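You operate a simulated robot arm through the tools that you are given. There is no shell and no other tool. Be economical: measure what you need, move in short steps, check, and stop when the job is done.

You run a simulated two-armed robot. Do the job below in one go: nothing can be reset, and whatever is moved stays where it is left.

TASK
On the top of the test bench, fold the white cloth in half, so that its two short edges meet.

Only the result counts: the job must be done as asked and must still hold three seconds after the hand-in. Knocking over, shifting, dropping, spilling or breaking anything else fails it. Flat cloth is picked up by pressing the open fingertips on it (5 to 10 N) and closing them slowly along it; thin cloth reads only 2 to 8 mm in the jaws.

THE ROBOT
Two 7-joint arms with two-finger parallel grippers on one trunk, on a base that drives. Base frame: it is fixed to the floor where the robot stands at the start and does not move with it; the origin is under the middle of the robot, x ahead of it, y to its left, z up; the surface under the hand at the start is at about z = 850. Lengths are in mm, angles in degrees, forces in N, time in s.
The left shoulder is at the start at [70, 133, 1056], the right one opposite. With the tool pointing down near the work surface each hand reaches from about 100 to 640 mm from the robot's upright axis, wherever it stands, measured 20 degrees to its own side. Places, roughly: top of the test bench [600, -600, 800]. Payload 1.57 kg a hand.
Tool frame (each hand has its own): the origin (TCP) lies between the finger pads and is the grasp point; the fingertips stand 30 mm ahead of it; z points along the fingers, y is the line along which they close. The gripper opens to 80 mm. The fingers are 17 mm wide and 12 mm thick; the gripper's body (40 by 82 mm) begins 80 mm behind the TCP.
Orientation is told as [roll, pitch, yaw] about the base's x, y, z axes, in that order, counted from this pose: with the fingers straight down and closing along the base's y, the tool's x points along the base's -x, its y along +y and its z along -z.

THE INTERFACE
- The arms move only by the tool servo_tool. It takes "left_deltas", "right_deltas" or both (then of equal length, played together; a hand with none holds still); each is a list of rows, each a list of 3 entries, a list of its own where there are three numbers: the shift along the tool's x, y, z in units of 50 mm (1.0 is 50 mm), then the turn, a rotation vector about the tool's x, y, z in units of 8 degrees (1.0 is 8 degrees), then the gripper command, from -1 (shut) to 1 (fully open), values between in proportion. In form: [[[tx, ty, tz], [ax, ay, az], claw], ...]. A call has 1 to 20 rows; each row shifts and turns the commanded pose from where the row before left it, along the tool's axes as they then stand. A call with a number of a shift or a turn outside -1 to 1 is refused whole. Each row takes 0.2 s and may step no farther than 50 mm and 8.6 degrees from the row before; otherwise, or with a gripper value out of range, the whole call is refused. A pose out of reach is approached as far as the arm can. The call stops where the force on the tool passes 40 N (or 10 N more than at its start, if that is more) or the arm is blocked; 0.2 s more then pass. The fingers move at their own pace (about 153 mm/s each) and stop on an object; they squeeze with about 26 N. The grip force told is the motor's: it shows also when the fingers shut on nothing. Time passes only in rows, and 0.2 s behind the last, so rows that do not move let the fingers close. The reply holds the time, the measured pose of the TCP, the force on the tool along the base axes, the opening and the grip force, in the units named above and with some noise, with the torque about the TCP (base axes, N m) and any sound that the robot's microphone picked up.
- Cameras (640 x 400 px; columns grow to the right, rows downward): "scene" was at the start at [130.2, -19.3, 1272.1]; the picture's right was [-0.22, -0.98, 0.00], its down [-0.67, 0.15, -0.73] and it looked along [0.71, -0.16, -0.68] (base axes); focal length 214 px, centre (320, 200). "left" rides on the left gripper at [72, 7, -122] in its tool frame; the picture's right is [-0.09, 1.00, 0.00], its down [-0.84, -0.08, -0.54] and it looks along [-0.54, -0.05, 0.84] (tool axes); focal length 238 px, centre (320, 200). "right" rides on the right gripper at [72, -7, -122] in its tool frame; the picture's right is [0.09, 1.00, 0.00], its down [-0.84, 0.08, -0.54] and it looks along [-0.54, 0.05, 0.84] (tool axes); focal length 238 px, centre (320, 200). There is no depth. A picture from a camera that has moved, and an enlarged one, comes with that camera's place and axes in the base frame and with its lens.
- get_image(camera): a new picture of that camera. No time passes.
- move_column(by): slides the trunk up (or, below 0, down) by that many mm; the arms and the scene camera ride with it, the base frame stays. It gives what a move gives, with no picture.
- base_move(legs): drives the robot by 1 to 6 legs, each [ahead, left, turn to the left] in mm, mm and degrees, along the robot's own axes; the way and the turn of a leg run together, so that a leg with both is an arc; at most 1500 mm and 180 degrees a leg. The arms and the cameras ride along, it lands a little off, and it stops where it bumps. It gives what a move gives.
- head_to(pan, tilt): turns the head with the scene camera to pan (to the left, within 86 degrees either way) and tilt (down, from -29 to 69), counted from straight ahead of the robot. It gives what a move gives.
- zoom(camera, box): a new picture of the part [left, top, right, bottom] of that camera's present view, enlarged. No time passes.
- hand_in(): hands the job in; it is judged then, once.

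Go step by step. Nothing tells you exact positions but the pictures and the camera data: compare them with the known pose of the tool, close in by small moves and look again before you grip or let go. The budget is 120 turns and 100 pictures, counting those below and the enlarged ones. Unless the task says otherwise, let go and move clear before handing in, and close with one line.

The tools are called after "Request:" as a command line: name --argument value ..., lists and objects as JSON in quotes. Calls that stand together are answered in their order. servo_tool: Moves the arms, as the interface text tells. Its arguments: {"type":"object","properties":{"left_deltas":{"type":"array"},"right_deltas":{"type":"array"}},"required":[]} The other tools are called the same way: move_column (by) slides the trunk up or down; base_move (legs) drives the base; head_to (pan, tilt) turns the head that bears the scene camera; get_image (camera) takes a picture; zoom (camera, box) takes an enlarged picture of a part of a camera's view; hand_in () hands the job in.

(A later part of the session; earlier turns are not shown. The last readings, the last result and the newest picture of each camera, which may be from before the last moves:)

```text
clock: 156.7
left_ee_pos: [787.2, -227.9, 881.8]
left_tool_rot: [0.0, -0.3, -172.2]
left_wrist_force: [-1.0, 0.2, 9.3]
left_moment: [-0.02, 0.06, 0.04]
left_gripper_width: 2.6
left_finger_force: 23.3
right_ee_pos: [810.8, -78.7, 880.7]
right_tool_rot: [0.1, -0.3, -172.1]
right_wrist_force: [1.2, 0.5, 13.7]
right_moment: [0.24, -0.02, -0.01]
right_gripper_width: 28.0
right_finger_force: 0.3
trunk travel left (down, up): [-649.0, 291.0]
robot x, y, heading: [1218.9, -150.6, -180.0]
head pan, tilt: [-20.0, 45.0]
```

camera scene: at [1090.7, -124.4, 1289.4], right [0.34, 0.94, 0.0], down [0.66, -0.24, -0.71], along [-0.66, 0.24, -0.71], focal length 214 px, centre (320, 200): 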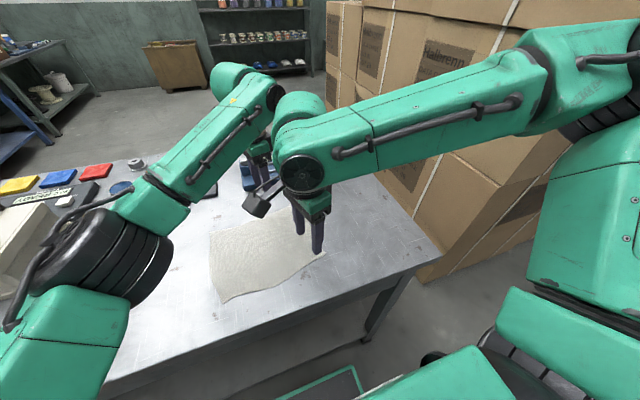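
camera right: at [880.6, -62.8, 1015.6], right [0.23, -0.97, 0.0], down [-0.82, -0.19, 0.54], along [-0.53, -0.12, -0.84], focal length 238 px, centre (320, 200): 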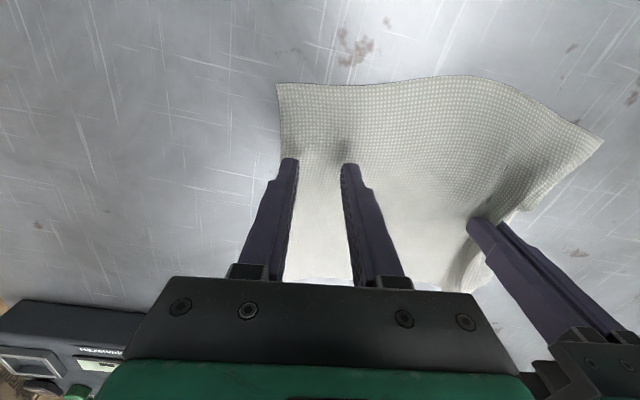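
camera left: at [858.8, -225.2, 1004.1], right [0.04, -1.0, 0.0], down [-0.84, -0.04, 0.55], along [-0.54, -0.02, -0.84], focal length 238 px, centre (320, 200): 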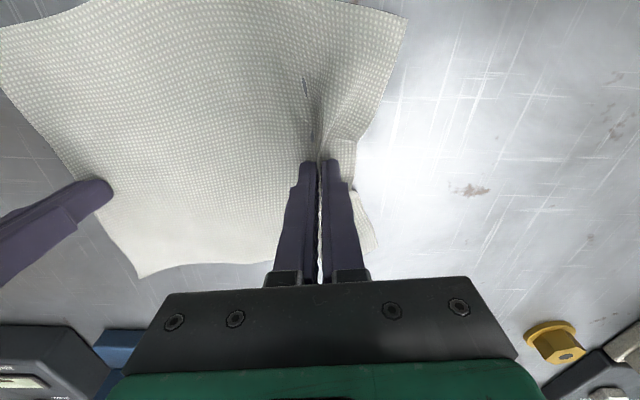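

Request:
servo_tool --right_deltas '[[[0, 0, -0.01], [0, 0, 0], -0.35], [[0, 0, 0], [0, 0, 0], -0.4], [[0, 0, 0], [0, 0, 0], -0.45], [[0, 0, 0], [0, 0, 0], -0.5], [[0, 0, 0], [0, 0, 0], -0.55], [[0, 0, 0], [0, 0, 0], -0.6], [[0, 0, 0], [0, 0, 0], -0.65], [[0, 0, 0], [0, 0, 0], -0.7], [[0, 0, 0], [0, 0, 0], -0.75], [[0, 0, 0], [0, 0, 0], -0.8], [[0, 0, 0], [0, 0, 0], -0.85], [[0, 0, 0], [0, 0, 0], -0.9], [[0, 0, 0], [0, 0, 0], -1], [[0, 0, 0], [0, 0, 0], -1]]'

Request:
get_image --camera "right"

```text
clock: 159.7
left_ee_pos: [786.6, -227.9, 881.8]
left_tool_rot: [0.0, -0.2, -172.1]
left_wrist_force: [-1.6, 0.3, 7.2]
left_moment: [-0.05, 0.01, 0.03]
left_gripper_width: 2.2
left_finger_force: 23.7
right_ee_pos: [809.1, -78.0, 880.9]
right_tool_rot: [0.1, -0.1, -172.2]
right_wrist_force: [-1.6, 1.9, 15.6]
right_moment: [0.17, 0.02, -0.01]
right_gripper_width: 1.7
right_finger_force: 23.8
trunk travel left (down, up): [-649.0, 291.0]
robot x, y, heading: [1220.4, -150.1, -179.9]
head pan, tilt: [-20.0, 45.0]
```

```text
52 pictures are left
camera right: at [880.4, -62.6, 1003.8], right [0.23, -0.97, 0.0], down [-0.82, -0.19, 0.55], along [-0.53, -0.12, -0.84], focal length 238 px, centre (320, 200)
```

right: 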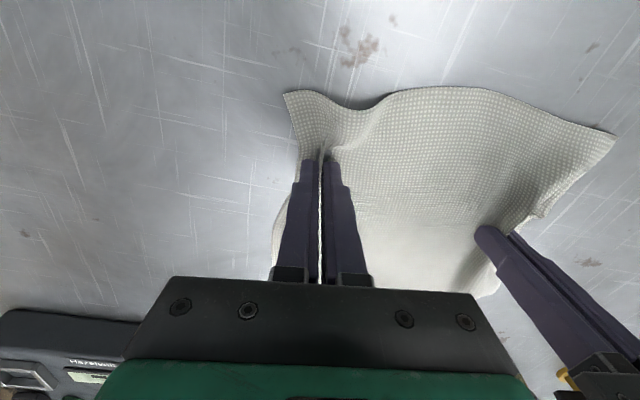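

Both hands hold the cloth. Now I'll lift it 15 mm, shift it 60 mm to my right, and rotate it rigidly with both hands by 64°.

Request:
servo_tool --left_deltas '[[[0, 0, -0.3], [0, 0, 0], -1], [[0, -0.31, 0], [0, 0, 0], -1], [[0, -0.31, 0], [0, 0, 0], -1], [[0, -0.31, 0], [0, 0, 0], -1], [[0, -0.31, 0], [0, 0, 0], -1], [[0, 0, 0], [0, 0, 0], -1]]' --right_deltas '[[[0, 0, -0.3], [0, 0, 0], -1], [[0, -0.31, 0], [0, 0, 0], -1], [[0, -0.31, 0], [0, 0, 0], -1], [[0, -0.31, 0], [0, 0, 0], -1], [[0, -0.31, 0], [0, 0, 0], -1], [[0, 0, 0], [0, 0, 0], -1]]'

Request:
servo_tool --left_deltas '[[[-0.1, -0.034, 0], [0, 0, 0.5], -1], [[-0.1, -0.034, 0], [0, 0, 0.5], -1], [[-0.1, -0.034, 0], [0, 0, 0.5], -1], [[-0.1, -0.034, 0], [0, 0, 0.5], -1], [[-0.1, -0.034, 0], [0, 0, 0.5], -1], [[-0.1, -0.034, 0], [0, 0, 0.5], -1], [[-0.1, -0.034, 0], [0, 0, 0.5], -1], [[-0.1, -0.034, 0], [0, 0, 0.5], -1], [[-0.1, -0.034, 0], [0, 0, 0.5], -1], [[-0.1, -0.034, 0], [0, 0, 0.5], -1], [[-0.1, -0.034, 0], [0, 0, 0.5], -1], [[-0.1, -0.034, 0], [0, 0, 0.5], -1], [[-0.1, -0.034, 0], [0, 0, 0.5], -1], [[-0.1, -0.034, 0], [0, 0, 0.5], -1], [[-0.1, -0.034, 0], [0, 0, 0.5], -1], [[-0.1, -0.034, 0], [0, 0, 0.5], -1]]' --right_deltas '[[[0.1, 0.034, 0], [0, 0, 0.5], -1], [[0.1, 0.034, 0], [0, 0, 0.5], -1], [[0.1, 0.034, 0], [0, 0, 0.5], -1], [[0.1, 0.034, 0], [0, 0, 0.5], -1], [[0.1, 0.034, 0], [0, 0, 0.5], -1], [[0.1, 0.034, 0], [0, 0, 0.5], -1], [[0.1, 0.034, 0], [0, 0, 0.5], -1], [[0.1, 0.034, 0], [0, 0, 0.5], -1], [[0.1, 0.034, 0], [0, 0, 0.5], -1], [[0.1, 0.034, 0], [0, 0, 0.5], -1], [[0.1, 0.034, 0], [0, 0, 0.5], -1], [[0.1, 0.034, 0], [0, 0, 0.5], -1], [[0.1, 0.034, 0], [0, 0, 0.5], -1], [[0.1, 0.034, 0], [0, 0, 0.5], -1], [[0.1, 0.034, 0], [0, 0, 0.5], -1], [[0.1, 0.034, 0], [0, 0, 0.5], -1]]'

Request:
get_image --camera "scene"

Request:
get_image --camera "right"

```text
clock: 161.1
left_ee_pos: [775.6, -167.0, 895.7]
left_tool_rot: [0.1, -0.1, -172.2]
left_wrist_force: [-0.2, -1.0, 0.0]
left_moment: [0.03, -0.02, 0.01]
left_gripper_width: 2.4
left_finger_force: 23.8
right_ee_pos: [799.8, -17.0, 893.4]
right_tool_rot: [0.1, 0.1, -172.1]
right_wrist_force: [0.0, -0.1, 1.1]
right_moment: [0.02, 0.03, 0.02]
right_gripper_width: 2.0
right_finger_force: 23.9
trunk travel left (down, up): [-649.0, 291.0]
robot x, y, heading: [1219.3, -150.4, -180.1]
head pan, tilt: [-20.0, 45.0]
```

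```text
clock: 164.5
left_ee_pos: [715.4, -114.1, 894.4]
left_tool_rot: [0.0, 0.0, 123.7]
left_wrist_force: [-0.1, 0.6, -0.5]
left_moment: [0.02, -0.01, 0.02]
left_gripper_width: 2.2
left_finger_force: 24.0
right_ee_pos: [859.3, -69.5, 894.3]
right_tool_rot: [0.1, 0.0, 123.7]
right_wrist_force: [0.6, -0.3, 0.0]
right_moment: [-0.04, -0.01, 0.02]
right_gripper_width: 1.9
right_finger_force: 23.3
trunk travel left (down, up): [-649.0, 291.0]
robot x, y, heading: [1217.7, -149.0, -180.0]
head pan, tilt: [-20.0, 45.0]
```

```text
51 pictures are left
camera scene: at [1090.4, -122.8, 1289.3], right [0.34, 0.94, 0.0], down [0.66, -0.24, -0.71], along [-0.66, 0.24, -0.71], focal length 214 px, centre (320, 200)
```

scene: 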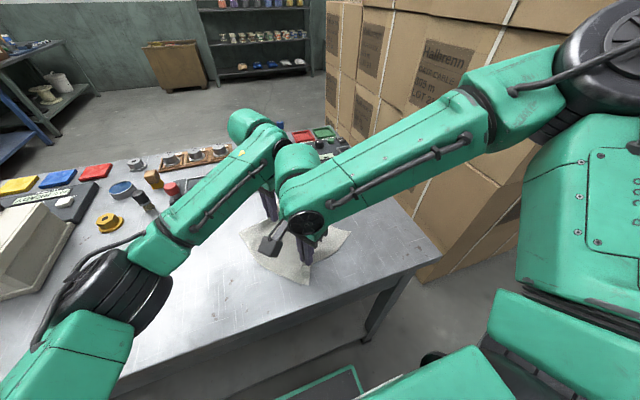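

```text
50 pictures are left
camera right: at [905.3, -125.8, 1017.6], right [-0.78, -0.63, 0.0], down [-0.53, 0.65, 0.54], along [-0.34, 0.42, -0.84], focal length 238 px, centre (320, 200)
```

right: 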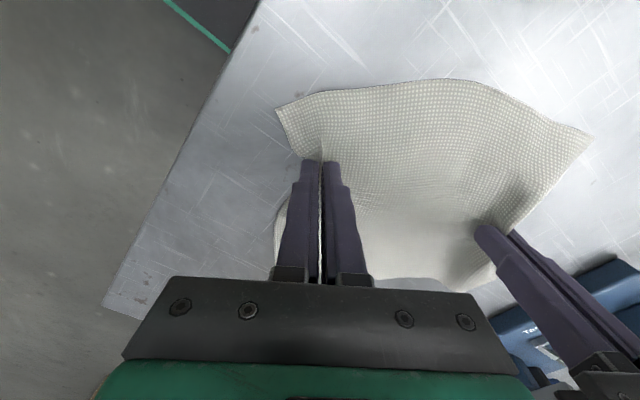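

The turn works well. I'll rotate 16° more, pull the cloth gently taut, lower it, and open the fingers to release.

Request:
servo_tool --left_deltas '[[[0.25, 0.17, 0], [0, 0, 0], -1], [[-0.1, -0.034, 0], [0, 0, 0.5], -1], [[-0.1, -0.034, 0], [0, 0, 0.5], -1], [[-0.1, -0.034, 0], [0, 0, 0.5], -1], [[-0.1, -0.034, 0], [0, 0, 0.5], -1], [[0, 0.1, 0.1], [0, 0, 0], -1], [[0, 0.1, 0.1], [0, 0, 0], -1], [[0, 0, 0.02], [0, 0, 0], -1], [[0, 0, 0], [0, 0, 0], -1]]' --right_deltas '[[[0.25, 0.17, 0], [0, 0, 0], -1], [[0.1, 0.034, 0], [0, 0, 0.5], -1], [[0.1, 0.034, 0], [0, 0, 0.5], -1], [[0.1, 0.034, 0], [0, 0, 0.5], -1], [[0.1, 0.034, 0], [0, 0, 0.5], -1], [[0, -0.1, 0.1], [0, 0, 0], -1], [[0, -0.1, 0.1], [0, 0, 0], -1], [[0, 0, 0.02], [0, 0, 0], -1], [[0, 0, 0], [0, 0, 0], -1]]'

Request:
get_image --camera "left"

```text
clock: 166.5
left_ee_pos: [703.3, -110.8, 883.4]
left_tool_rot: [0.0, 0.0, 107.7]
left_wrist_force: [6.8, 0.3, -0.8]
left_moment: [0.01, -0.19, 0.07]
left_gripper_width: 2.3
left_finger_force: 23.3
right_ee_pos: [872.3, -102.4, 883.9]
right_tool_rot: [0.1, 0.0, 107.8]
right_wrist_force: [-6.3, -0.5, -0.2]
right_moment: [-0.04, 0.21, 0.05]
right_gripper_width: 1.8
right_finger_force: 24.0
trunk travel left (down, up): [-649.0, 291.0]
robot x, y, heading: [1216.6, -145.7, -179.8]
head pan, tilt: [-20.0, 45.0]
```

```text
49 pictures are left
camera left: at [718.7, -181.8, 1006.8], right [-0.98, -0.22, 0.0], down [-0.18, 0.82, 0.54], along [-0.12, 0.53, -0.84], focal length 238 px, centre (320, 200)
```

left: 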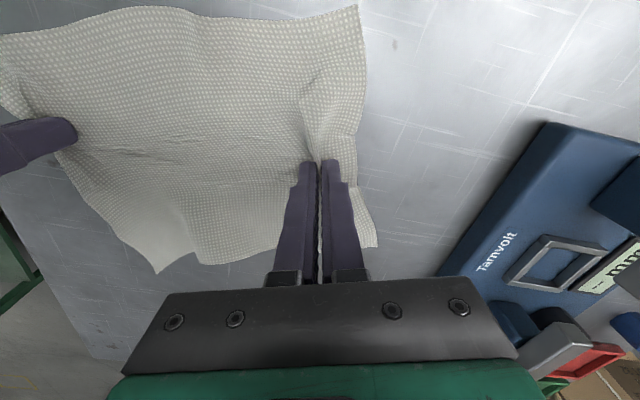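

The cloth is taut and turned. I'll release slowly, then rise.

Request:
servo_tool --left_deltas '[[[0, 0, 0], [0, 0, 0], -0.8], [[0, 0, 0], [0, 0, 0], -0.6], [[0, 0, 0], [0, 0, 0], -0.4], [[0, 0, 0], [0, 0, 0], -0.2], [[0, 0, 0], [0, 0, 0], 0.1], [[0, 0, -0.2], [0, 0, 0], 0.1], [[0, 0, -0.5], [0, 0, 0], 0.1], [[0, 0, -0.9], [0, 0, 0], 0.1], [[0.8, 0, -0.5], [0, 0, 0], 0.1], [[0.9, 0, -0.3], [0, 0, 0], 0.1], [[0.9, 0, 0], [0, 0, 0], 0.1], [[0, 0, 0], [0, 0, 0], 0.1]]' --right_deltas '[[[0, 0, 0], [0, 0, 0], -0.8], [[0, 0, 0], [0, 0, 0], -0.6], [[0, 0, 0], [0, 0, 0], -0.4], [[0, 0, 0], [0, 0, 0], -0.2], [[0, 0, 0], [0, 0, 0], 0.1], [[0, 0, -0.2], [0, 0, 0], 0.1], [[0, 0, -0.5], [0, 0, 0], 0.1], [[0, 0, -0.9], [0, 0, 0], 0.1], [[-0.8, 0, -0.5], [0, 0, 0], 0.1], [[-0.9, 0, -0.3], [0, 0, 0], 0.1], [[-0.9, 0, 0], [0, 0, 0], 0.1], [[0, 0, 0], [0, 0, 0], 0.1]]'

Request:
head_to --pan 0 --tilt 62

Request:
get_image --camera "scene"

Request:
get_image --camera "right"

Request:
get_image --camera "left"

```text
clock: 169.1
left_ee_pos: [743.5, -235.7, 1003.3]
left_tool_rot: [0.0, 0.1, 107.7]
left_wrist_force: [0.1, 0.2, 0.2]
left_moment: [-0.03, 0.01, 0.0]
left_gripper_width: 44.0
left_finger_force: 0.2
right_ee_pos: [832.7, 22.2, 1004.2]
right_tool_rot: [0.2, 0.1, 107.8]
right_wrist_force: [0.2, -0.2, 0.2]
right_moment: [-0.03, 0.02, -0.01]
right_gripper_width: 43.8
right_finger_force: 0.0
trunk travel left (down, up): [-649.0, 291.0]
robot x, y, heading: [1218.2, -148.2, -179.5]
head pan, tilt: [-20.0, 45.0]
```

```text
clock: 169.9
left_ee_pos: [742.1, -234.6, 1003.1]
left_tool_rot: [0.1, 0.1, 107.7]
left_wrist_force: [-0.3, -0.3, 0.2]
left_moment: [0.02, 0.03, -0.01]
left_gripper_width: 44.0
left_finger_force: 0.1
right_ee_pos: [832.8, 21.8, 1004.6]
right_tool_rot: [0.1, 0.1, 108.0]
right_wrist_force: [0.2, -1.1, -0.1]
right_moment: [-0.02, 0.01, 0.03]
right_gripper_width: 43.9
right_finger_force: 0.1
trunk travel left (down, up): [-649.0, 291.0]
robot x, y, heading: [1217.2, -152.1, -180.1]
head pan, tilt: [0.0, 62.0]
```

```text
48 pictures are left
camera scene: at [1102.6, -150.7, 1267.6], right [0.0, 1.0, 0.0], down [0.88, 0.0, -0.47], along [-0.47, 0.0, -0.88], focal length 214 px, centre (320, 200)
```

scene: 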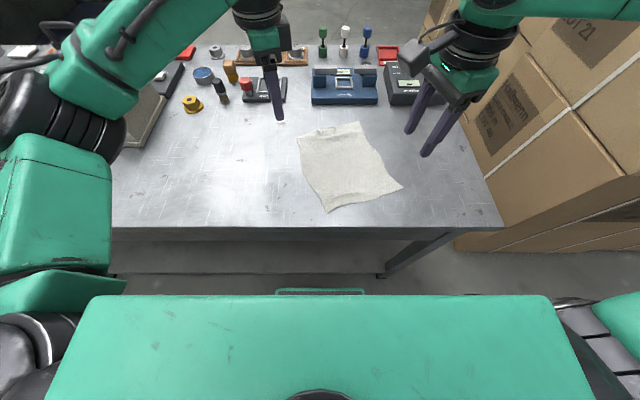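

```text
47 pictures are left
camera right: at [861.6, -45.5, 1127.5], right [-0.92, -0.39, 0.0], down [-0.33, 0.77, 0.54], along [-0.21, 0.5, -0.84], focal length 238 px, centre (320, 200)
```

right: 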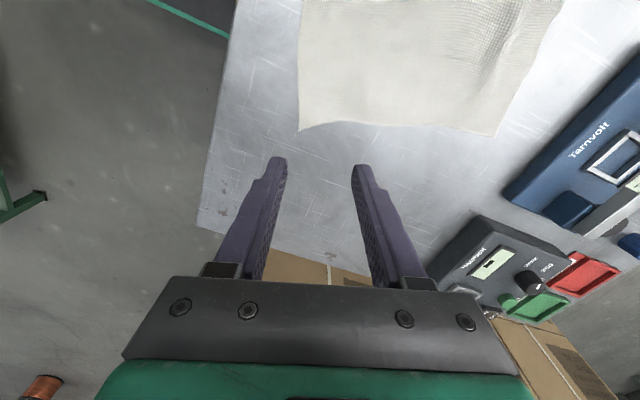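

```text
46 pictures are left
camera left: at [758.5, -305.8, 1126.7], right [-0.98, -0.22, 0.0], down [-0.18, 0.82, 0.54], along [-0.12, 0.53, -0.84], focal length 238 px, centre (320, 200)
```

left: 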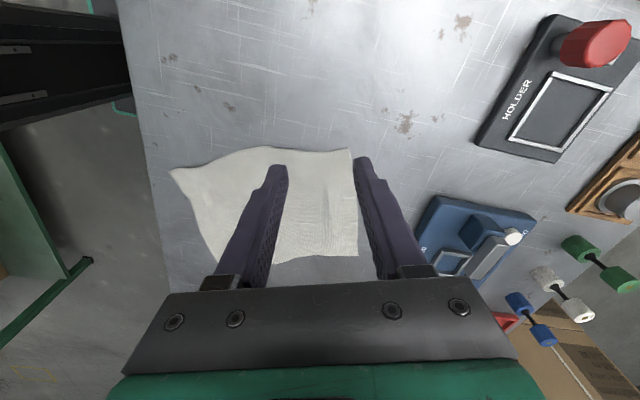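

Request:
zoom --camera "scene" --box '[270, 100, 430, 220]'

```text
3.33 times, centred on (350, 160) of scene
camera zoom: at [1102.6, -150.7, 1267.6], right [0.0, 1.0, 0.0], down [0.88, 0.0, -0.47], along [-0.47, 0.0, -0.88], focal length 715 px, centre (220, 333)
```

zoom: 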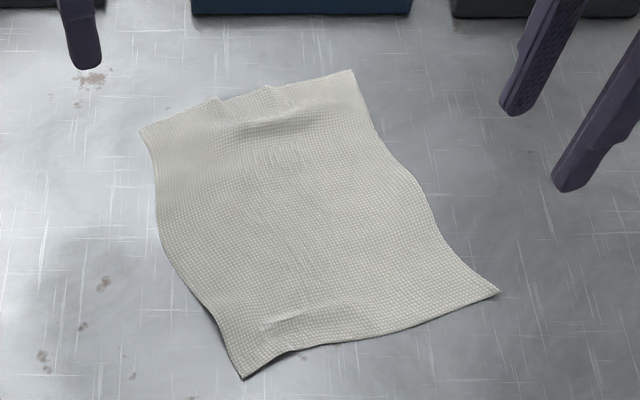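

The cloth now lies turned and flat: near edge from (913,-137) to (849,40), far edge from (698,-213) to (635,-41). I'd rather have the right hand's camera on the outer side to avoid the left hand, so I'll try turning that wrist by 180°.

Request:
servo_tool --right_deltas '[[[-0.6, 0, 0], [0, 0, -1], -0.4], [[0, 0, 0], [0, 0, -1], -0.4], [[0, 0, 0], [0, 0, -1], -0.4], [[0, 0, 0], [0, 0, -1], -0.4], [[0, 0, 0], [0, 0, -1], -0.4], [[0, 0, 0], [0, 0, -1], -0.4], [[0, 0, 0], [0, 0, -1], -0.4], [[0, 0, 0], [0, 0, -1], -0.4], [[0, 0, 0], [0, 0, -1], -0.4], [[0, 0, 0], [0, 0, -1], -0.4], [[0, 0, 0], [0, 0, -1], -0.4], [[0, 0, 0], [0, 0, -1], -0.4], [[0, 0, 0], [0, 0, -1], -0.4], [[0, 0, 0], [0, 0, -1], -0.4], [[0, 0, 0], [0, 0, -1], -0.4], [[0, 0, 0], [0, 0, -1], -0.4], [[0, 0, 0], [0, 0, -1], -0.4], [[0, 0, 0], [0, 0, -1], -0.4], [[0, 0, 0], [0, 0, -1], -0.4], [[0, 0, 0], [0, 0, -1], -0.4]]'

Request:
servo_tool --right_deltas '[[[0, 0, 0], [0, 0, -1], -0.4], [[0, 0, 0], [0, 0, -1], -0.4], [[0, 0, 0], [0, 0, -0.3], -0.4], [[0, 0, 0], [0, 0, 0], -0.4]]'

```text
clock: 174.1
left_ee_pos: [742.7, -235.3, 1003.0]
left_tool_rot: [0.0, 0.0, 107.8]
left_wrist_force: [0.1, 0.5, 0.8]
left_moment: [0.0, 0.01, -0.02]
left_gripper_width: 43.9
left_finger_force: 0.0
right_ee_pos: [824.0, 49.3, 1003.4]
right_tool_rot: [0.0, -0.1, -92.0]
right_wrist_force: [-0.2, 0.4, 1.2]
right_moment: [0.01, -0.03, -0.01]
right_gripper_width: 24.0
right_finger_force: 0.0
trunk travel left (down, up): [-649.0, 291.0]
robot x, y, heading: [1217.2, -149.1, -179.9]
head pan, tilt: [0.0, 62.0]
```

```text
clock: 175.1
left_ee_pos: [742.8, -236.2, 1004.0]
left_tool_rot: [0.1, 0.0, 107.8]
left_wrist_force: [-0.1, 0.0, 0.4]
left_moment: [0.04, -0.01, -0.04]
left_gripper_width: 43.9
left_finger_force: 0.0
right_ee_pos: [822.8, 50.6, 1004.0]
right_tool_rot: [-0.1, -0.1, -73.7]
right_wrist_force: [0.1, -0.6, -0.1]
right_moment: [0.04, 0.0, 0.0]
right_gripper_width: 23.8
right_finger_force: 0.1
trunk travel left (down, up): [-649.0, 291.0]
robot x, y, heading: [1218.3, -148.4, -179.9]
head pan, tilt: [0.0, 62.0]
```

The wrist turned. Next, an in-air check that the right hand can reach its release point over the far edge.

Request:
servo_tool --right_deltas '[[[-0.224, -0.74, 0.2], [0, 0, 0], -0.4], [[-0.224, -0.74, 0.2], [0, 0, 0], -0.4], [[-0.224, -0.74, 0.2], [0, 0, 0], -0.4], [[-0.224, -0.74, 0.2], [0, 0, 0], -0.4], [[-0.224, -0.74, 0.2], [0, 0, 0], -0.4], [[0, 0, 0], [0, 0, 0.4], -0.4]]'

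```text
clock: 176.5
left_ee_pos: [741.8, -235.9, 1003.7]
left_tool_rot: [-0.1, 0.0, 107.8]
left_wrist_force: [-0.5, 0.3, 0.7]
left_moment: [-0.03, 0.0, -0.01]
left_gripper_width: 44.0
left_finger_force: 0.1
right_ee_pos: [706.6, -21.2, 958.7]
right_tool_rot: [-0.1, -0.2, -77.1]
right_wrist_force: [-1.3, 0.5, -0.1]
right_moment: [0.02, 0.03, 0.01]
right_gripper_width: 24.0
right_finger_force: 0.1
right hand out of reach, approached as far as the arm can: row 4, 5
trunk travel left (down, up): [-649.0, 291.0]
robot x, y, heading: [1215.5, -148.2, -179.8]
head pan, tilt: [0.0, 62.0]
```

The right hand stops about 55 mm short of its far point. Repositioning the base closer, to the left and slightly turned would fix that, provided the left hand can reach across at the near edge. I'll test that now.

Request:
servo_tool --right_deltas '[[[0.3, 0.8, 0], [0, 0, 0], -0.4], [[0.3, 0.8, 0], [0, 0, 0], -0.4], [[0.5, 0.8, 0], [0, 0, 0], -0.4], [[0.9, 0, 0], [0, 0, 0], -0.4], [[0.9, 0, 0], [0, 0, 0], -0.4], [[0, 0, 0], [0, 0, 0], -0.4]]'

Request:
servo_tool --left_deltas '[[[-0.33, -0.83, 0.2], [0, 0, 0], -0.4], [[-0.33, -0.83, 0.2], [0, 0, 0], -0.4], [[-0.33, -0.83, 0.2], [0, 0, 0], -0.4], [[-0.33, -0.83, 0.2], [0, 0, 0], -0.4], [[-0.9, -0.3, 0], [0, 0, 0], -0.4], [[0, 0, 0], [0, 0, 0], -0.4]]'

```text
clock: 177.9
left_ee_pos: [742.2, -236.7, 1003.9]
left_tool_rot: [0.1, 0.0, 107.8]
left_wrist_force: [-0.2, 0.4, 0.0]
left_moment: [0.0, 0.0, -0.03]
left_gripper_width: 43.9
left_finger_force: 0.0
right_ee_pos: [792.7, 145.2, 957.4]
right_tool_rot: [-0.1, 0.0, -76.9]
right_wrist_force: [0.6, 0.2, 0.0]
right_moment: [-0.02, -0.03, 0.03]
right_gripper_width: 24.3
right_finger_force: 0.1
trunk travel left (down, up): [-649.0, 291.0]
robot x, y, heading: [1218.0, -149.4, -179.8]
head pan, tilt: [0.0, 62.0]
```

```text
clock: 179.3
left_ee_pos: [880.8, -73.8, 965.6]
left_tool_rot: [-0.1, 0.0, 107.8]
left_wrist_force: [0.2, -0.4, -0.9]
left_moment: [0.02, 0.0, -0.01]
left_gripper_width: 23.8
left_finger_force: 0.1
right_ee_pos: [792.0, 144.9, 957.4]
right_tool_rot: [-0.2, 0.0, -76.9]
right_wrist_force: [-1.1, 0.1, -1.7]
right_moment: [0.0, 0.02, -0.02]
right_gripper_width: 24.0
right_finger_force: 0.1
trunk travel left (down, up): [-649.0, 291.0]
robot x, y, heading: [1218.1, -152.8, -179.8]
head pan, tilt: [0.0, 62.0]
```

The left hand crosses easily. I'll reposition the base: 30 ahead, 25 left, 5° left.

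Request:
base_move --legs '[[30, 25, 5]]'

Request:
get_image --camera "left"

Request:
get_image --camera "right"

```text
clock: 180.2
left_ee_pos: [847.3, -127.8, 964.9]
left_tool_rot: [0.3, 0.0, 112.7]
left_wrist_force: [0.4, 0.7, 1.0]
left_moment: [-0.02, -0.01, 0.01]
left_gripper_width: 23.9
left_finger_force: 0.1
right_ee_pos: [739.1, 83.9, 956.4]
right_tool_rot: [-0.2, -0.1, -72.0]
right_wrist_force: [0.6, 0.0, 0.3]
right_moment: [-0.01, -0.04, -0.02]
right_gripper_width: 23.9
right_finger_force: 0.1
trunk travel left (down, up): [-649.0, 291.0]
robot x, y, heading: [1189.5, -173.9, -174.8]
head pan, tilt: [0.0, 62.0]
```

```text
44 pictures are left
camera left: at [870.0, -195.8, 1087.7], right [-0.95, -0.3, 0.0], down [-0.25, 0.8, 0.54], along [-0.16, 0.52, -0.84], focal length 238 px, centre (320, 200)
```

left: 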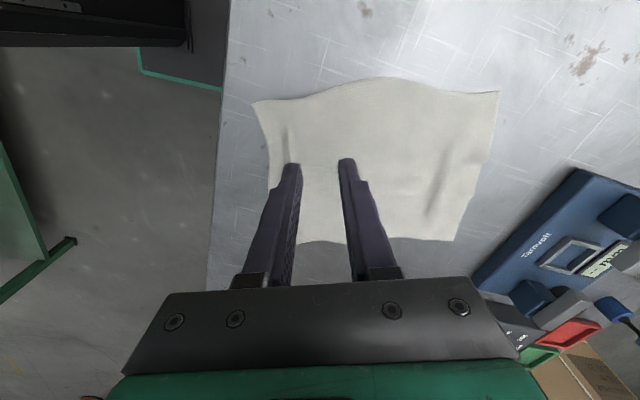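

```text
43 pictures are left
camera right: at [711.9, 149.4, 1079.6], right [0.92, 0.4, 0.0], down [0.33, -0.77, 0.54], along [0.21, -0.5, -0.84], focal length 238 px, centre (320, 200)
```

right: 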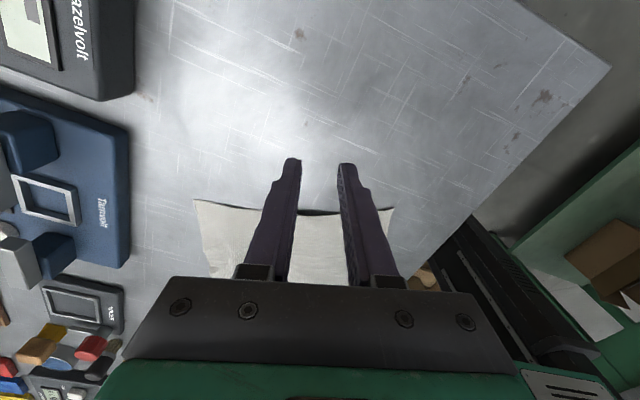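

Corner estimates are confirmed: near-left (915,-136) and near-right (850,39). I'll move each hand over its near-edge corner with a 24 mm opening.

Request:
servo_tool --left_deltas '[[[0.12, -0.36, 0], [0, 0, 0.4], -0.4], [[0.12, -0.36, 0.4], [0, 0, 0], -0.4], [[0, 0, 0.8], [0, 0, 0], -0.4], [[0, 0, 0.2], [0, 0, 0], -0.4], [[0, 0, 0], [0, 0, 0], -0.4]]' --right_deltas '[[[-0.644, 0.45, 0], [0, 0, 0], -0.4], [[-0.644, 0.45, 0.2], [0, 0, 0], -0.4], [[-0.644, 0.45, 0.5], [0, 0, 0], -0.4], [[0, 0, 0.5], [0, 0, -0.2], -0.4], [[0, 0, 0], [0, 0, 0], -0.4]]'

Request:
get_image --camera "left"

Request:
get_image --camera "right"

```text
clock: 181.4
left_ee_pos: [884.9, -127.6, 893.9]
left_tool_rot: [0.1, 0.0, 109.5]
left_wrist_force: [0.4, -0.5, 0.7]
left_moment: [0.02, 0.0, -0.02]
left_gripper_width: 24.1
left_finger_force: 0.1
right_ee_pos: [832.5, 10.5, 897.0]
right_tool_rot: [-0.2, -0.1, -70.4]
right_wrist_force: [0.4, -0.1, 0.0]
right_moment: [0.01, 0.0, 0.01]
right_gripper_width: 24.2
right_finger_force: 0.0
trunk travel left (down, up): [-649.0, 291.0]
robot x, y, heading: [1185.5, -174.4, -175.0]
head pan, tilt: [0.0, 62.0]
```

```text
42 pictures are left
camera left: at [902.6, -197.2, 1016.9], right [-0.97, -0.25, 0.0], down [-0.21, 0.81, 0.54], along [-0.13, 0.53, -0.84], focal length 238 px, centre (320, 200)
```

left: 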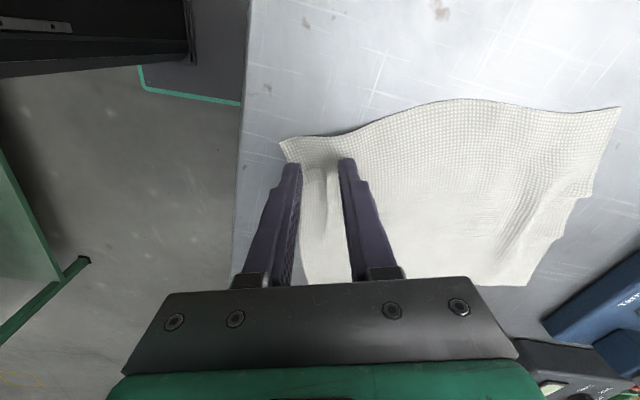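

```text
41 pictures are left
camera right: at [802.4, 75.8, 1019.4], right [0.91, 0.42, 0.0], down [0.35, -0.76, 0.54], along [0.23, -0.49, -0.84], focal length 238 px, centre (320, 200)
```

right: 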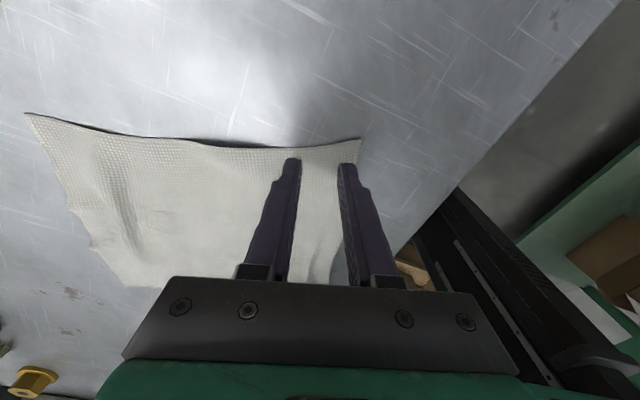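

Both hands are well placed: edge about 2–4 mm beyond the outer finger, corners about 18 mm to the side. Lower to press.

Request:
servo_tool --left_deltas '[[[0, 0, 0.2], [0, 0, 0], -0.4], [[0, 0, 0.04], [0, 0, 0], -0.4], [[0, 0, 0.02], [0, 0, 0], -0.4], [[0, 0, 0], [0, 0, 0], -0.4]]' --right_deltas '[[[0, 0, 0.26], [0, 0, 0], -0.4], [[0, 0, 0.04], [0, 0, 0], -0.4], [[0, 0, 0.02], [0, 0, 0], -0.4], [[0, 0, 0], [0, 0, 0], -0.4]]'

```text
clock: 182.4
left_ee_pos: [884.9, -127.8, 881.7]
left_tool_rot: [0.0, 0.0, 109.4]
left_wrist_force: [0.2, -0.6, 0.7]
left_moment: [0.04, 0.01, -0.01]
left_gripper_width: 23.6
left_finger_force: 0.2
right_ee_pos: [833.5, 11.4, 881.9]
right_tool_rot: [-0.2, -0.1, -70.4]
right_wrist_force: [-0.4, -1.1, 5.7]
right_moment: [-0.01, -0.03, -0.01]
right_gripper_width: 23.9
right_finger_force: 0.1
trunk travel left (down, up): [-649.0, 291.0]
robot x, y, heading: [1189.3, -176.3, -174.9]
head pan, tilt: [0.0, 62.0]
```

Request:
servo_tool --left_deltas '[[[0, 0, 0.03], [0, 0, 0], -0.4], [[0, 0, 0], [0, 0, 0], -0.4]]' --right_deltas '[[[0, 0, 0.01], [0, 0, 0], -0.4], [[0, 0, 0], [0, 0, 0], -0.4]]'

```text
clock: 183.0
left_ee_pos: [884.7, -128.2, 881.6]
left_tool_rot: [0.2, -0.2, 109.5]
left_wrist_force: [-0.9, 0.2, 18.1]
left_moment: [0.07, -0.23, 0.0]
left_gripper_width: 23.7
left_finger_force: 0.0
right_ee_pos: [834.3, 10.5, 881.7]
right_tool_rot: [-0.2, -0.2, -70.4]
right_wrist_force: [-0.4, -0.4, 5.5]
right_moment: [0.03, 0.0, 0.0]
right_gripper_width: 23.7
right_finger_force: 0.0
trunk travel left (down, up): [-649.0, 291.0]
robot x, y, heading: [1187.4, -174.2, -175.1]
head pan, tilt: [0.0, 62.0]
```

Request:
servo_tool --left_deltas '[[[0, 0, -0.013], [0, 0, 0], -0.4], [[0, 0, 0], [0, 0, 0], -0.45], [[0, 0, 0], [0, 0, 0], -0.5], [[0, 0, 0], [0, 0, 0], -0.55], [[0, 0, 0], [0, 0, 0], -0.6], [[0, 0, 0], [0, 0, 0], -0.65], [[0, 0, 0], [0, 0, 0], -0.7], [[0, 0, 0], [0, 0, 0], -0.75], [[0, 0, 0], [0, 0, 0], -0.8], [[0, 0, 0], [0, 0, 0], -0.85], [[0, 0, 0], [0, 0, 0], -0.9], [[0, 0, 0], [0, 0, 0], -0.95], [[0, 0, 0], [0, 0, 0], -1], [[0, 0, 0], [0, 0, 0], -1]]' --right_deltas '[[[0, 0, 0.01], [0, 0, 0], -0.4], [[0, 0, 0], [0, 0, 0], -0.45], [[0, 0, 0], [0, 0, 0], -0.5], [[0, 0, 0], [0, 0, 0], -0.55], [[0, 0, 0], [0, 0, 0], -0.6], [[0, 0, 0], [0, 0, 0], -0.65], [[0, 0, 0], [0, 0, 0], -0.7], [[0, 0, 0], [0, 0, 0], -0.75], [[0, 0, 0], [0, 0, 0], -0.8], [[0, 0, 0], [0, 0, 0], -0.85], [[0, 0, 0], [0, 0, 0], -0.9], [[0, 0, 0], [0, 0, 0], -0.95], [[0, 0, 0], [0, 0, 0], -1], [[0, 0, 0], [0, 0, 0], -1]]'

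Request:
get_image --camera "left"

Request:
get_image --camera "right"

```text
clock: 186.0
left_ee_pos: [887.7, -129.2, 881.1]
left_tool_rot: [0.2, -0.2, 109.5]
left_wrist_force: [-0.5, 0.6, 3.8]
left_moment: [0.0, -0.05, 0.0]
left_gripper_width: 2.1
left_finger_force: 23.8
right_ee_pos: [835.7, 10.2, 880.5]
right_tool_rot: [-0.3, -0.1, -70.4]
right_wrist_force: [2.0, 0.9, 27.1]
right_moment: [0.07, -0.07, -0.01]
right_gripper_width: 2.2
right_finger_force: 23.6
trunk travel left (down, up): [-649.0, 291.0]
robot x, y, heading: [1192.7, -178.8, -175.0]
head pan, tilt: [0.0, 62.0]
```

```text
40 pictures are left
camera left: at [905.9, -198.3, 1004.5], right [-0.97, -0.25, 0.0], down [-0.2, 0.81, 0.54], along [-0.14, 0.53, -0.84], focal length 238 px, centre (320, 200)
```

left: 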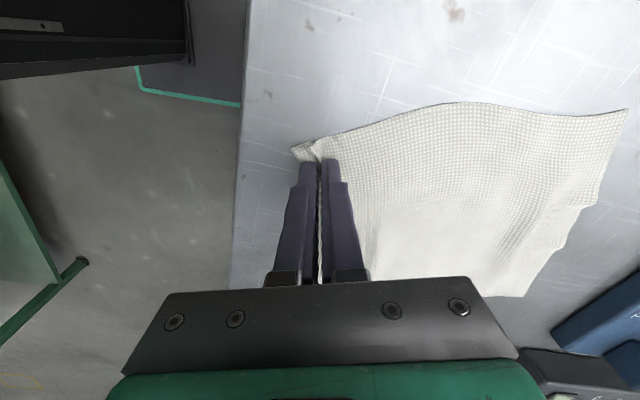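

```text
39 pictures are left
camera right: at [805.9, 74.2, 1004.2], right [0.91, 0.42, 0.0], down [0.36, -0.76, 0.54], along [0.22, -0.49, -0.84], focal length 238 px, centre (320, 200)
```

right: 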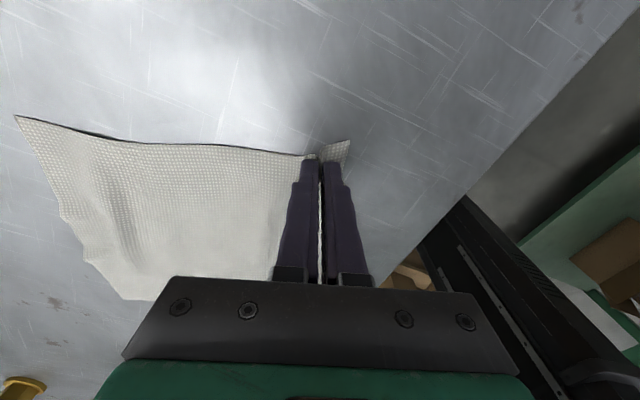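

Both corners are held (about 2 mm). Now I'll start the fold with a low arc along the long axis, checking at the halfway point.

Request:
servo_tool --left_deltas '[[[0, 0.022, -0.234], [0, 0, 0], -1], [[0, 0.066, -0.23], [0, 0, 0], -1], [[0, 0.106, -0.218], [0, 0, 0], -1], [[0, 0.146, -0.201], [0, 0, 0], -1], [[0, 0.182, -0.178], [0, 0, 0], -1], [[0, 0.212, -0.153], [0, 0, 0], -1], [[0, 0.238, -0.123], [0, 0, 0], -1], [[0, 0.258, -0.09], [0, 0, 0], -1], [[0, 0.272, -0.056], [0, 0, 0], -1], [[0, 0.278, -0.018], [0, 0, 0], -1]]' --right_deltas '[[[0, -0.022, -0.234], [0, 0, 0], -1], [[0, -0.066, -0.23], [0, 0, 0], -1], [[0, -0.106, -0.218], [0, 0, 0], -1], [[0, -0.146, -0.201], [0, 0, 0], -1], [[0, -0.182, -0.178], [0, 0, 0], -1], [[0, -0.212, -0.153], [0, 0, 0], -1], [[0, -0.238, -0.123], [0, 0, 0], -1], [[0, -0.258, -0.09], [0, 0, 0], -1], [[0, -0.272, -0.056], [0, 0, 0], -1], [[0, -0.278, -0.018], [0, 0, 0], -1]]'

Request:
get_image --camera "scene"

Request:
get_image --camera "left"

```text
clock: 188.2
left_ee_pos: [799.3, -158.7, 955.2]
left_tool_rot: [0.1, 0.1, 109.5]
left_wrist_force: [-0.3, -0.5, -0.1]
left_moment: [-0.01, 0.02, 0.0]
left_gripper_width: 2.0
left_finger_force: 23.5
right_ee_pos: [748.0, -19.2, 956.0]
right_tool_rot: [-0.2, 0.0, -70.4]
right_wrist_force: [0.0, 0.1, -0.3]
right_moment: [0.02, -0.02, -0.03]
right_gripper_width: 2.1
right_finger_force: 23.6
trunk travel left (down, up): [-649.0, 291.0]
robot x, y, heading: [1188.2, -177.8, -174.9]
head pan, tilt: [0.0, 62.0]
```

```text
38 pictures are left
camera scene: at [1073.3, -187.2, 1267.4], right [-0.09, 1.0, 0.0], down [0.88, 0.08, -0.47], along [-0.47, -0.04, -0.88], focal length 214 px, centre (320, 200)
```

scene: 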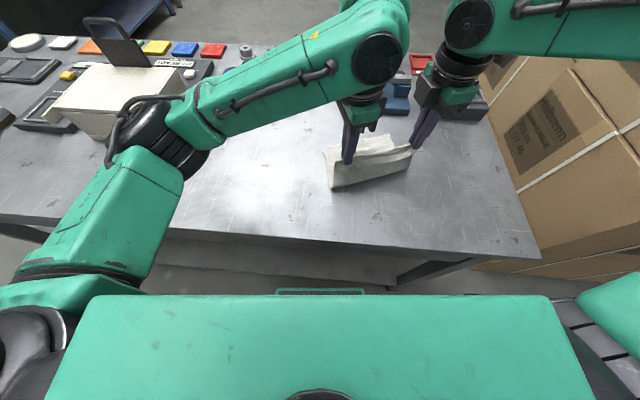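

```text
37 pictures are left
camera left: at [817.5, -227.6, 1078.5], right [-0.97, -0.25, 0.0], down [-0.21, 0.81, 0.54], along [-0.13, 0.53, -0.84], focal length 238 px, centre (320, 200)
```

left: 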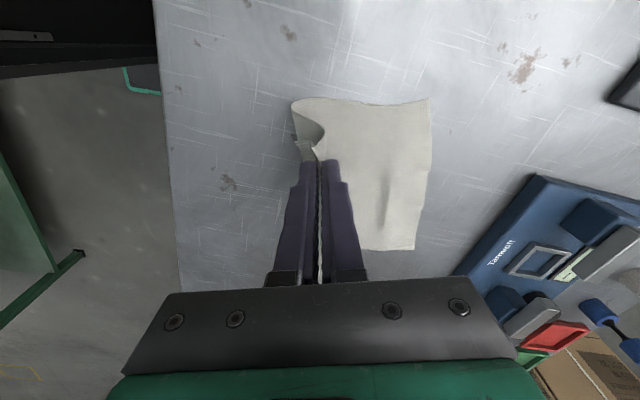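

The fold is going cleanly. The far edge's corners are measured at (714,-213) and (646,-40), so I'll carry the held edge over them and come down just above the lower layer.

Request:
servo_tool --left_deltas '[[[0.008, 0.24, 0.018], [0, 0, 0], -1], [[0.008, 0.235, 0.056], [0, 0, 0], -1], [[0.008, 0.223, 0.09], [0, 0, 0], -1], [[0.008, 0.206, 0.123], [0, 0, 0], -1], [[0.008, 0.183, 0.153], [0, 0, 0], -1], [[0.008, 0.157, 0.178], [0, 0, 0], -1], [[0.008, 0.126, 0.201], [0, 0, 0], -1], [[0.008, 0.092, 0.2], [0, 0, 0], -1], [[0.008, 0.057, 0.1], [0, 0, 0], -1], [[0, 0.019, 0], [0, 0, 0], -1]]' --right_deltas '[[[-0.007, -0.253, 0.018], [0, 0, 0], -1], [[-0.007, -0.248, 0.056], [0, 0, 0], -1], [[-0.007, -0.235, 0.09], [0, 0, 0], -1], [[-0.007, -0.217, 0.123], [0, 0, 0], -1], [[-0.007, -0.193, 0.153], [0, 0, 0], -1], [[-0.007, -0.166, 0.178], [0, 0, 0], -1], [[-0.007, -0.133, 0.201], [0, 0, 0], -1], [[-0.007, -0.096, 0.2], [0, 0, 0], -1], [[-0.007, -0.06, 0.1], [0, 0, 0], -1], [[0, -0.02, 0], [0, 0, 0], -1]]'

Request:
get_image --camera "left"

Request:
get_image --camera "right"

```text
clock: 190.4
left_ee_pos: [729.4, -185.4, 899.1]
left_tool_rot: [0.0, 0.1, 109.6]
left_wrist_force: [-0.1, -0.5, -0.5]
left_moment: [0.0, -0.05, 0.01]
left_gripper_width: 1.8
left_finger_force: 23.5
right_ee_pos: [673.8, -49.9, 898.8]
right_tool_rot: [-0.2, -0.2, -70.4]
right_wrist_force: [-0.6, -0.7, -0.5]
right_moment: [0.02, -0.03, -0.01]
right_gripper_width: 2.4
right_finger_force: 23.9
trunk travel left (down, up): [-649.0, 291.0]
robot x, y, heading: [1186.0, -174.8, -174.9]
head pan, tilt: [0.0, 62.0]
```

```text
36 pictures are left
camera left: at [747.7, -255.9, 1022.5], right [-0.97, -0.25, 0.0], down [-0.21, 0.81, 0.54], along [-0.13, 0.52, -0.84], focal length 238 px, centre (320, 200)
```

left: 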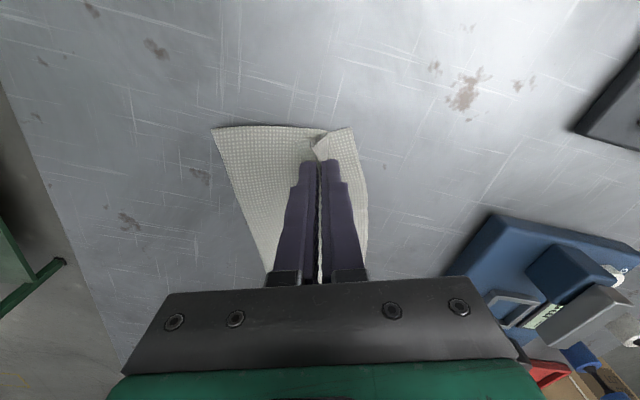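

```text
35 pictures are left
camera right: at [643.3, 15.3, 1022.0], right [0.91, 0.42, 0.0], down [0.35, -0.76, 0.54], along [0.23, -0.49, -0.84], focal length 238 px, centre (320, 200)
```

right: 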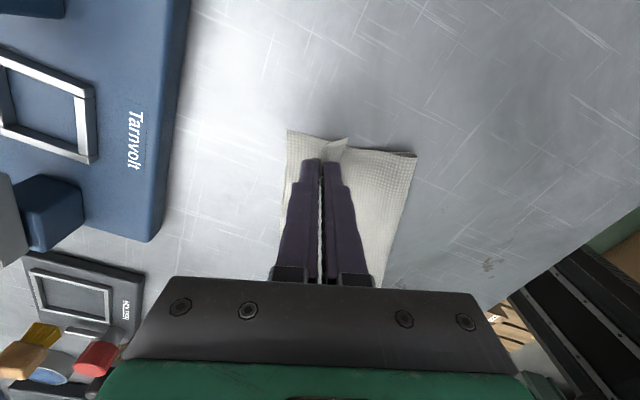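

The edge is in place over the far edge. I'll lower slightly, open gently, rise straight up and inspect.

Request:
servo_tool --left_deltas '[[[0, 0.06, 0.16], [0, 0, 0], -1], [[0, 0, 0], [0, 0, 0], -0.8], [[0, 0, 0], [0, 0, 0], -0.6], [[0, 0, 0], [0, 0, 0], -0.4], [[0, 0, 0], [0, 0, 0], -0.4], [[0, 0, -0.2], [0, 0, 0], -0.4], [[0, 0, -0.4], [0, 0, 0], -0.4], [[0, 0, -0.8], [0, 0, 0], -0.4], [[0.8, 0, -0.4], [0, 0, 0], -0.4], [[0.9, 0, 0], [0, 0, 0], -0.4], [[0.9, 0, 0], [0, 0, 0], -0.4], [[0, 0, 0], [0, 0, 0], -0.4]]' --right_deltas '[[[0, -0.06, 0.16], [0, 0, 0], -1], [[0, 0, 0], [0, 0, 0], -0.8], [[0, 0, 0], [0, 0, 0], -0.6], [[0, 0, 0], [0, 0, 0], -0.4], [[0, 0, 0], [0, 0, 0], -0.4], [[0, 0, -0.2], [0, 0, 0], -0.4], [[0, 0, -0.4], [0, 0, 0], -0.4], [[0, 0, -0.8], [0, 0, 0], -0.4], [[0.8, 0, -0.4], [0, 0, 0], -0.4], [[0.9, 0, 0], [0, 0, 0], -0.4], [[0.9, 0, 0], [0, 0, 0], -0.4], [[0, 0, 0], [0, 0, 0], -0.4]]'

Request:
get_image --camera "left"

Request:
get_image --camera "scene"

```text
clock: 193.0
left_ee_pos: [768.9, -310.0, 981.5]
left_tool_rot: [0.0, -0.1, 109.5]
left_wrist_force: [0.3, -0.7, 0.3]
left_moment: [-0.05, -0.02, -0.01]
left_gripper_width: 24.1
left_finger_force: 0.1
right_ee_pos: [628.7, 73.0, 980.4]
right_tool_rot: [-0.2, -0.1, -70.3]
right_wrist_force: [-0.1, -0.2, 0.2]
right_moment: [0.01, 0.03, 0.01]
right_gripper_width: 23.8
right_finger_force: 0.1
trunk travel left (down, up): [-649.0, 291.0]
robot x, y, heading: [1189.0, -175.8, -175.1]
head pan, tilt: [0.0, 62.0]
```

```text
34 pictures are left
camera left: at [787.3, -379.4, 1105.0], right [-0.97, -0.25, 0.0], down [-0.21, 0.82, 0.54], along [-0.13, 0.52, -0.84], focal length 238 px, centre (320, 200)
```

left: 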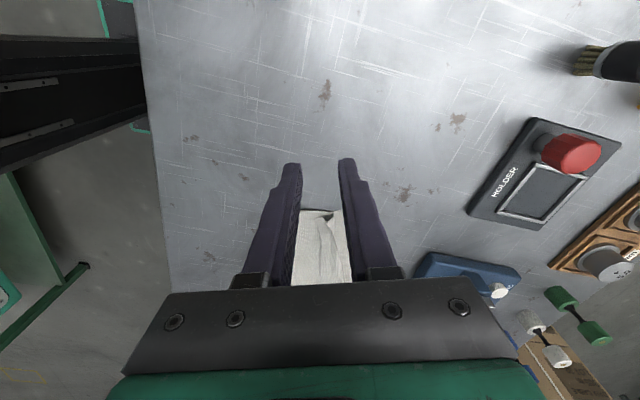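

```text
33 pictures are left
camera scene: at [1073.9, -186.4, 1267.5], right [-0.09, 1.0, 0.0], down [0.88, 0.08, -0.47], along [-0.47, -0.04, -0.88], focal length 214 px, centre (320, 200)
```

scene: 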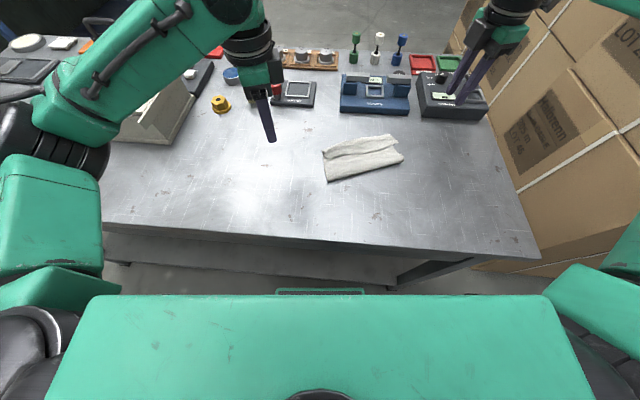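

Request:
zoom --camera "scene" --box '[300, 120, 428, 200]'

```text
5.00 times, centred on (364, 160) of scene
camera zoom: at [1073.9, -186.4, 1267.5], right [-0.09, 1.0, 0.0], down [0.88, 0.08, -0.47], along [-0.47, -0.04, -0.88], focal length 1072 px, centre (100, 400)
```

zoom: 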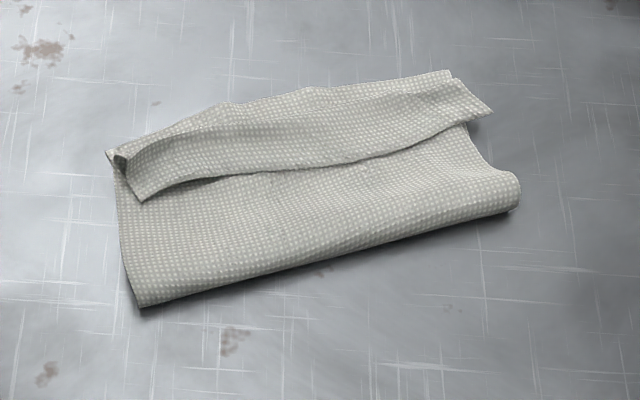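

The near edge came over, but the last ~30 mm of the top layer is folded back on itself. I'll rake this flap open towards the far side with the left hand's widely opened fingertips just above the cloth.

Request:
servo_tool --right_deltas '[[[0.5, 0.5, -0.5], [0, 0, 0], -0.4], [[0.5, 0.5, -0.5], [0, 0, 0], -0.4], [[0, 0, 0], [0, 0, 0], -0.4]]'

Request:
servo_tool --left_deltas '[[[0, 0, 0], [0, 0, -1], 1], [[0, 0, 0], [0, 0, -1], 1], [[0, 0, 0], [0, 0, -1], 1], [[0, 0, 0], [0, 0, -1], 1], [[0, 0, 0], [0, 0, -1], 1], [[0, 0, 0], [0, 0, -1], 1], [[0, 0, 0], [0, 0, -1], 1], [[0, 0, 0], [0, 0, -1], 1], [[0, 0, 0], [0, 0, -1], 1], [[0, 0, 0], [0, 0, -1], 1], [[0, 0, 0], [0, 0, -1], 1], [[0, 0, 0], [0, 0, -0.3], 1], [[0.122, -0.848, 0], [0, 0, 0], 1], [[0.122, -0.848, 0], [0, 0, 0], 1], [[0.122, -0.848, 0], [0, 0, 0], 1], [[0.122, -0.848, 0], [0, 0, 0], 1], [[0.122, -0.848, 0], [0, 0, 0], 1], [[0, 0, 0.8], [0, 0, 0], 1], [[0, 0, 0.4], [0, 0, 0], 1], [[0, 0, 0], [0, 0, 0], 1]]'

Request:
get_image --camera "left"

```text
clock: 193.8
left_ee_pos: [768.0, -311.2, 981.6]
left_tool_rot: [0.0, 0.0, 109.5]
left_wrist_force: [1.0, -0.1, -0.8]
left_moment: [0.0, -0.05, -0.01]
left_gripper_width: 23.8
left_finger_force: 0.0
right_ee_pos: [657.5, 135.7, 1030.4]
right_tool_rot: [0.0, -0.2, -70.3]
right_wrist_force: [0.5, 0.1, -0.2]
right_moment: [0.01, -0.03, 0.02]
right_gripper_width: 23.6
right_finger_force: 0.0
trunk travel left (down, up): [-649.0, 291.0]
robot x, y, heading: [1187.1, -177.7, -175.0]
head pan, tilt: [0.0, 62.0]
```

```text
clock: 198.0
left_ee_pos: [727.1, -98.3, 921.2]
left_tool_rot: [-0.1, -0.1, -160.1]
left_wrist_force: [-0.1, -0.6, -0.6]
left_moment: [0.02, 0.01, 0.03]
left_gripper_width: 80.2
left_finger_force: 0.1
right_ee_pos: [658.6, 136.9, 1031.9]
right_tool_rot: [0.0, -0.1, -70.5]
right_wrist_force: [-0.8, -0.3, -0.1]
right_moment: [-0.02, 0.01, -0.01]
right_gripper_width: 24.0
right_finger_force: 0.1
trunk travel left (down, up): [-649.0, 291.0]
robot x, y, heading: [1192.2, -173.4, -175.0]
head pan, tilt: [0.0, 62.0]
```

```text
31 pictures are left
camera left: at [796.9, -80.7, 1044.7], right [0.25, -0.97, 0.0], down [-0.81, -0.21, 0.54], along [-0.53, -0.14, -0.84], focal length 238 px, centre (320, 200)
```

left: 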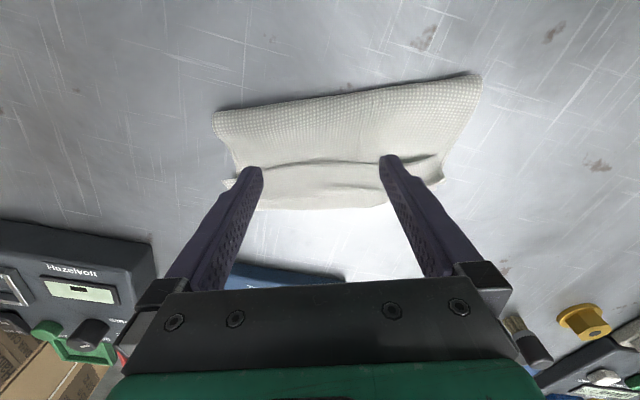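

Request:
servo_tool --left_deltas '[[[0.28, 0, 0.2], [0, 0, 0], 1], [[0, 0, 0.4], [0, 0, 0], 1], [[0, 0, 0.1], [0, 0, 0], 1], [[0, 0, 0], [0, 0, 0], 1]]'

Request:
get_image --camera "left"

```text
clock: 199.0
left_ee_pos: [738.3, -94.6, 885.7]
left_tool_rot: [-0.1, -0.1, -160.1]
left_wrist_force: [0.4, -0.8, -0.5]
left_moment: [0.03, -0.02, 0.0]
left_gripper_width: 79.8
left_finger_force: 0.0
right_ee_pos: [658.0, 136.7, 1031.6]
right_tool_rot: [0.0, -0.1, -70.3]
right_wrist_force: [-0.2, -0.5, 0.2]
right_moment: [0.02, 0.01, -0.03]
right_gripper_width: 24.2
right_finger_force: 0.2
trunk travel left (down, up): [-649.0, 291.0]
robot x, y, heading: [1188.4, -174.7, -175.2]
head pan, tilt: [0.0, 62.0]
```

```text
30 pictures are left
camera left: at [809.5, -76.3, 1009.6], right [0.25, -0.97, 0.0], down [-0.81, -0.21, 0.54], along [-0.53, -0.14, -0.84], focal length 238 px, centre (320, 200)
```

left: 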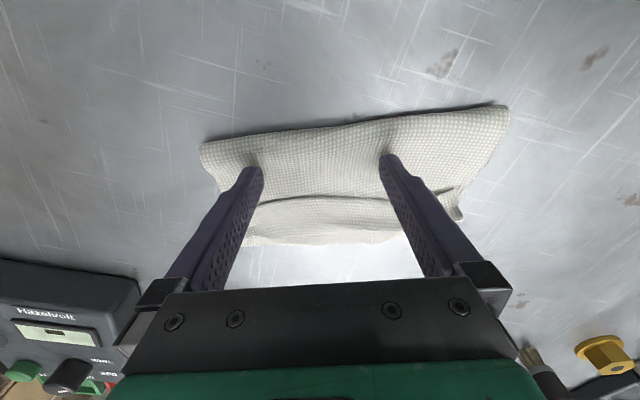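

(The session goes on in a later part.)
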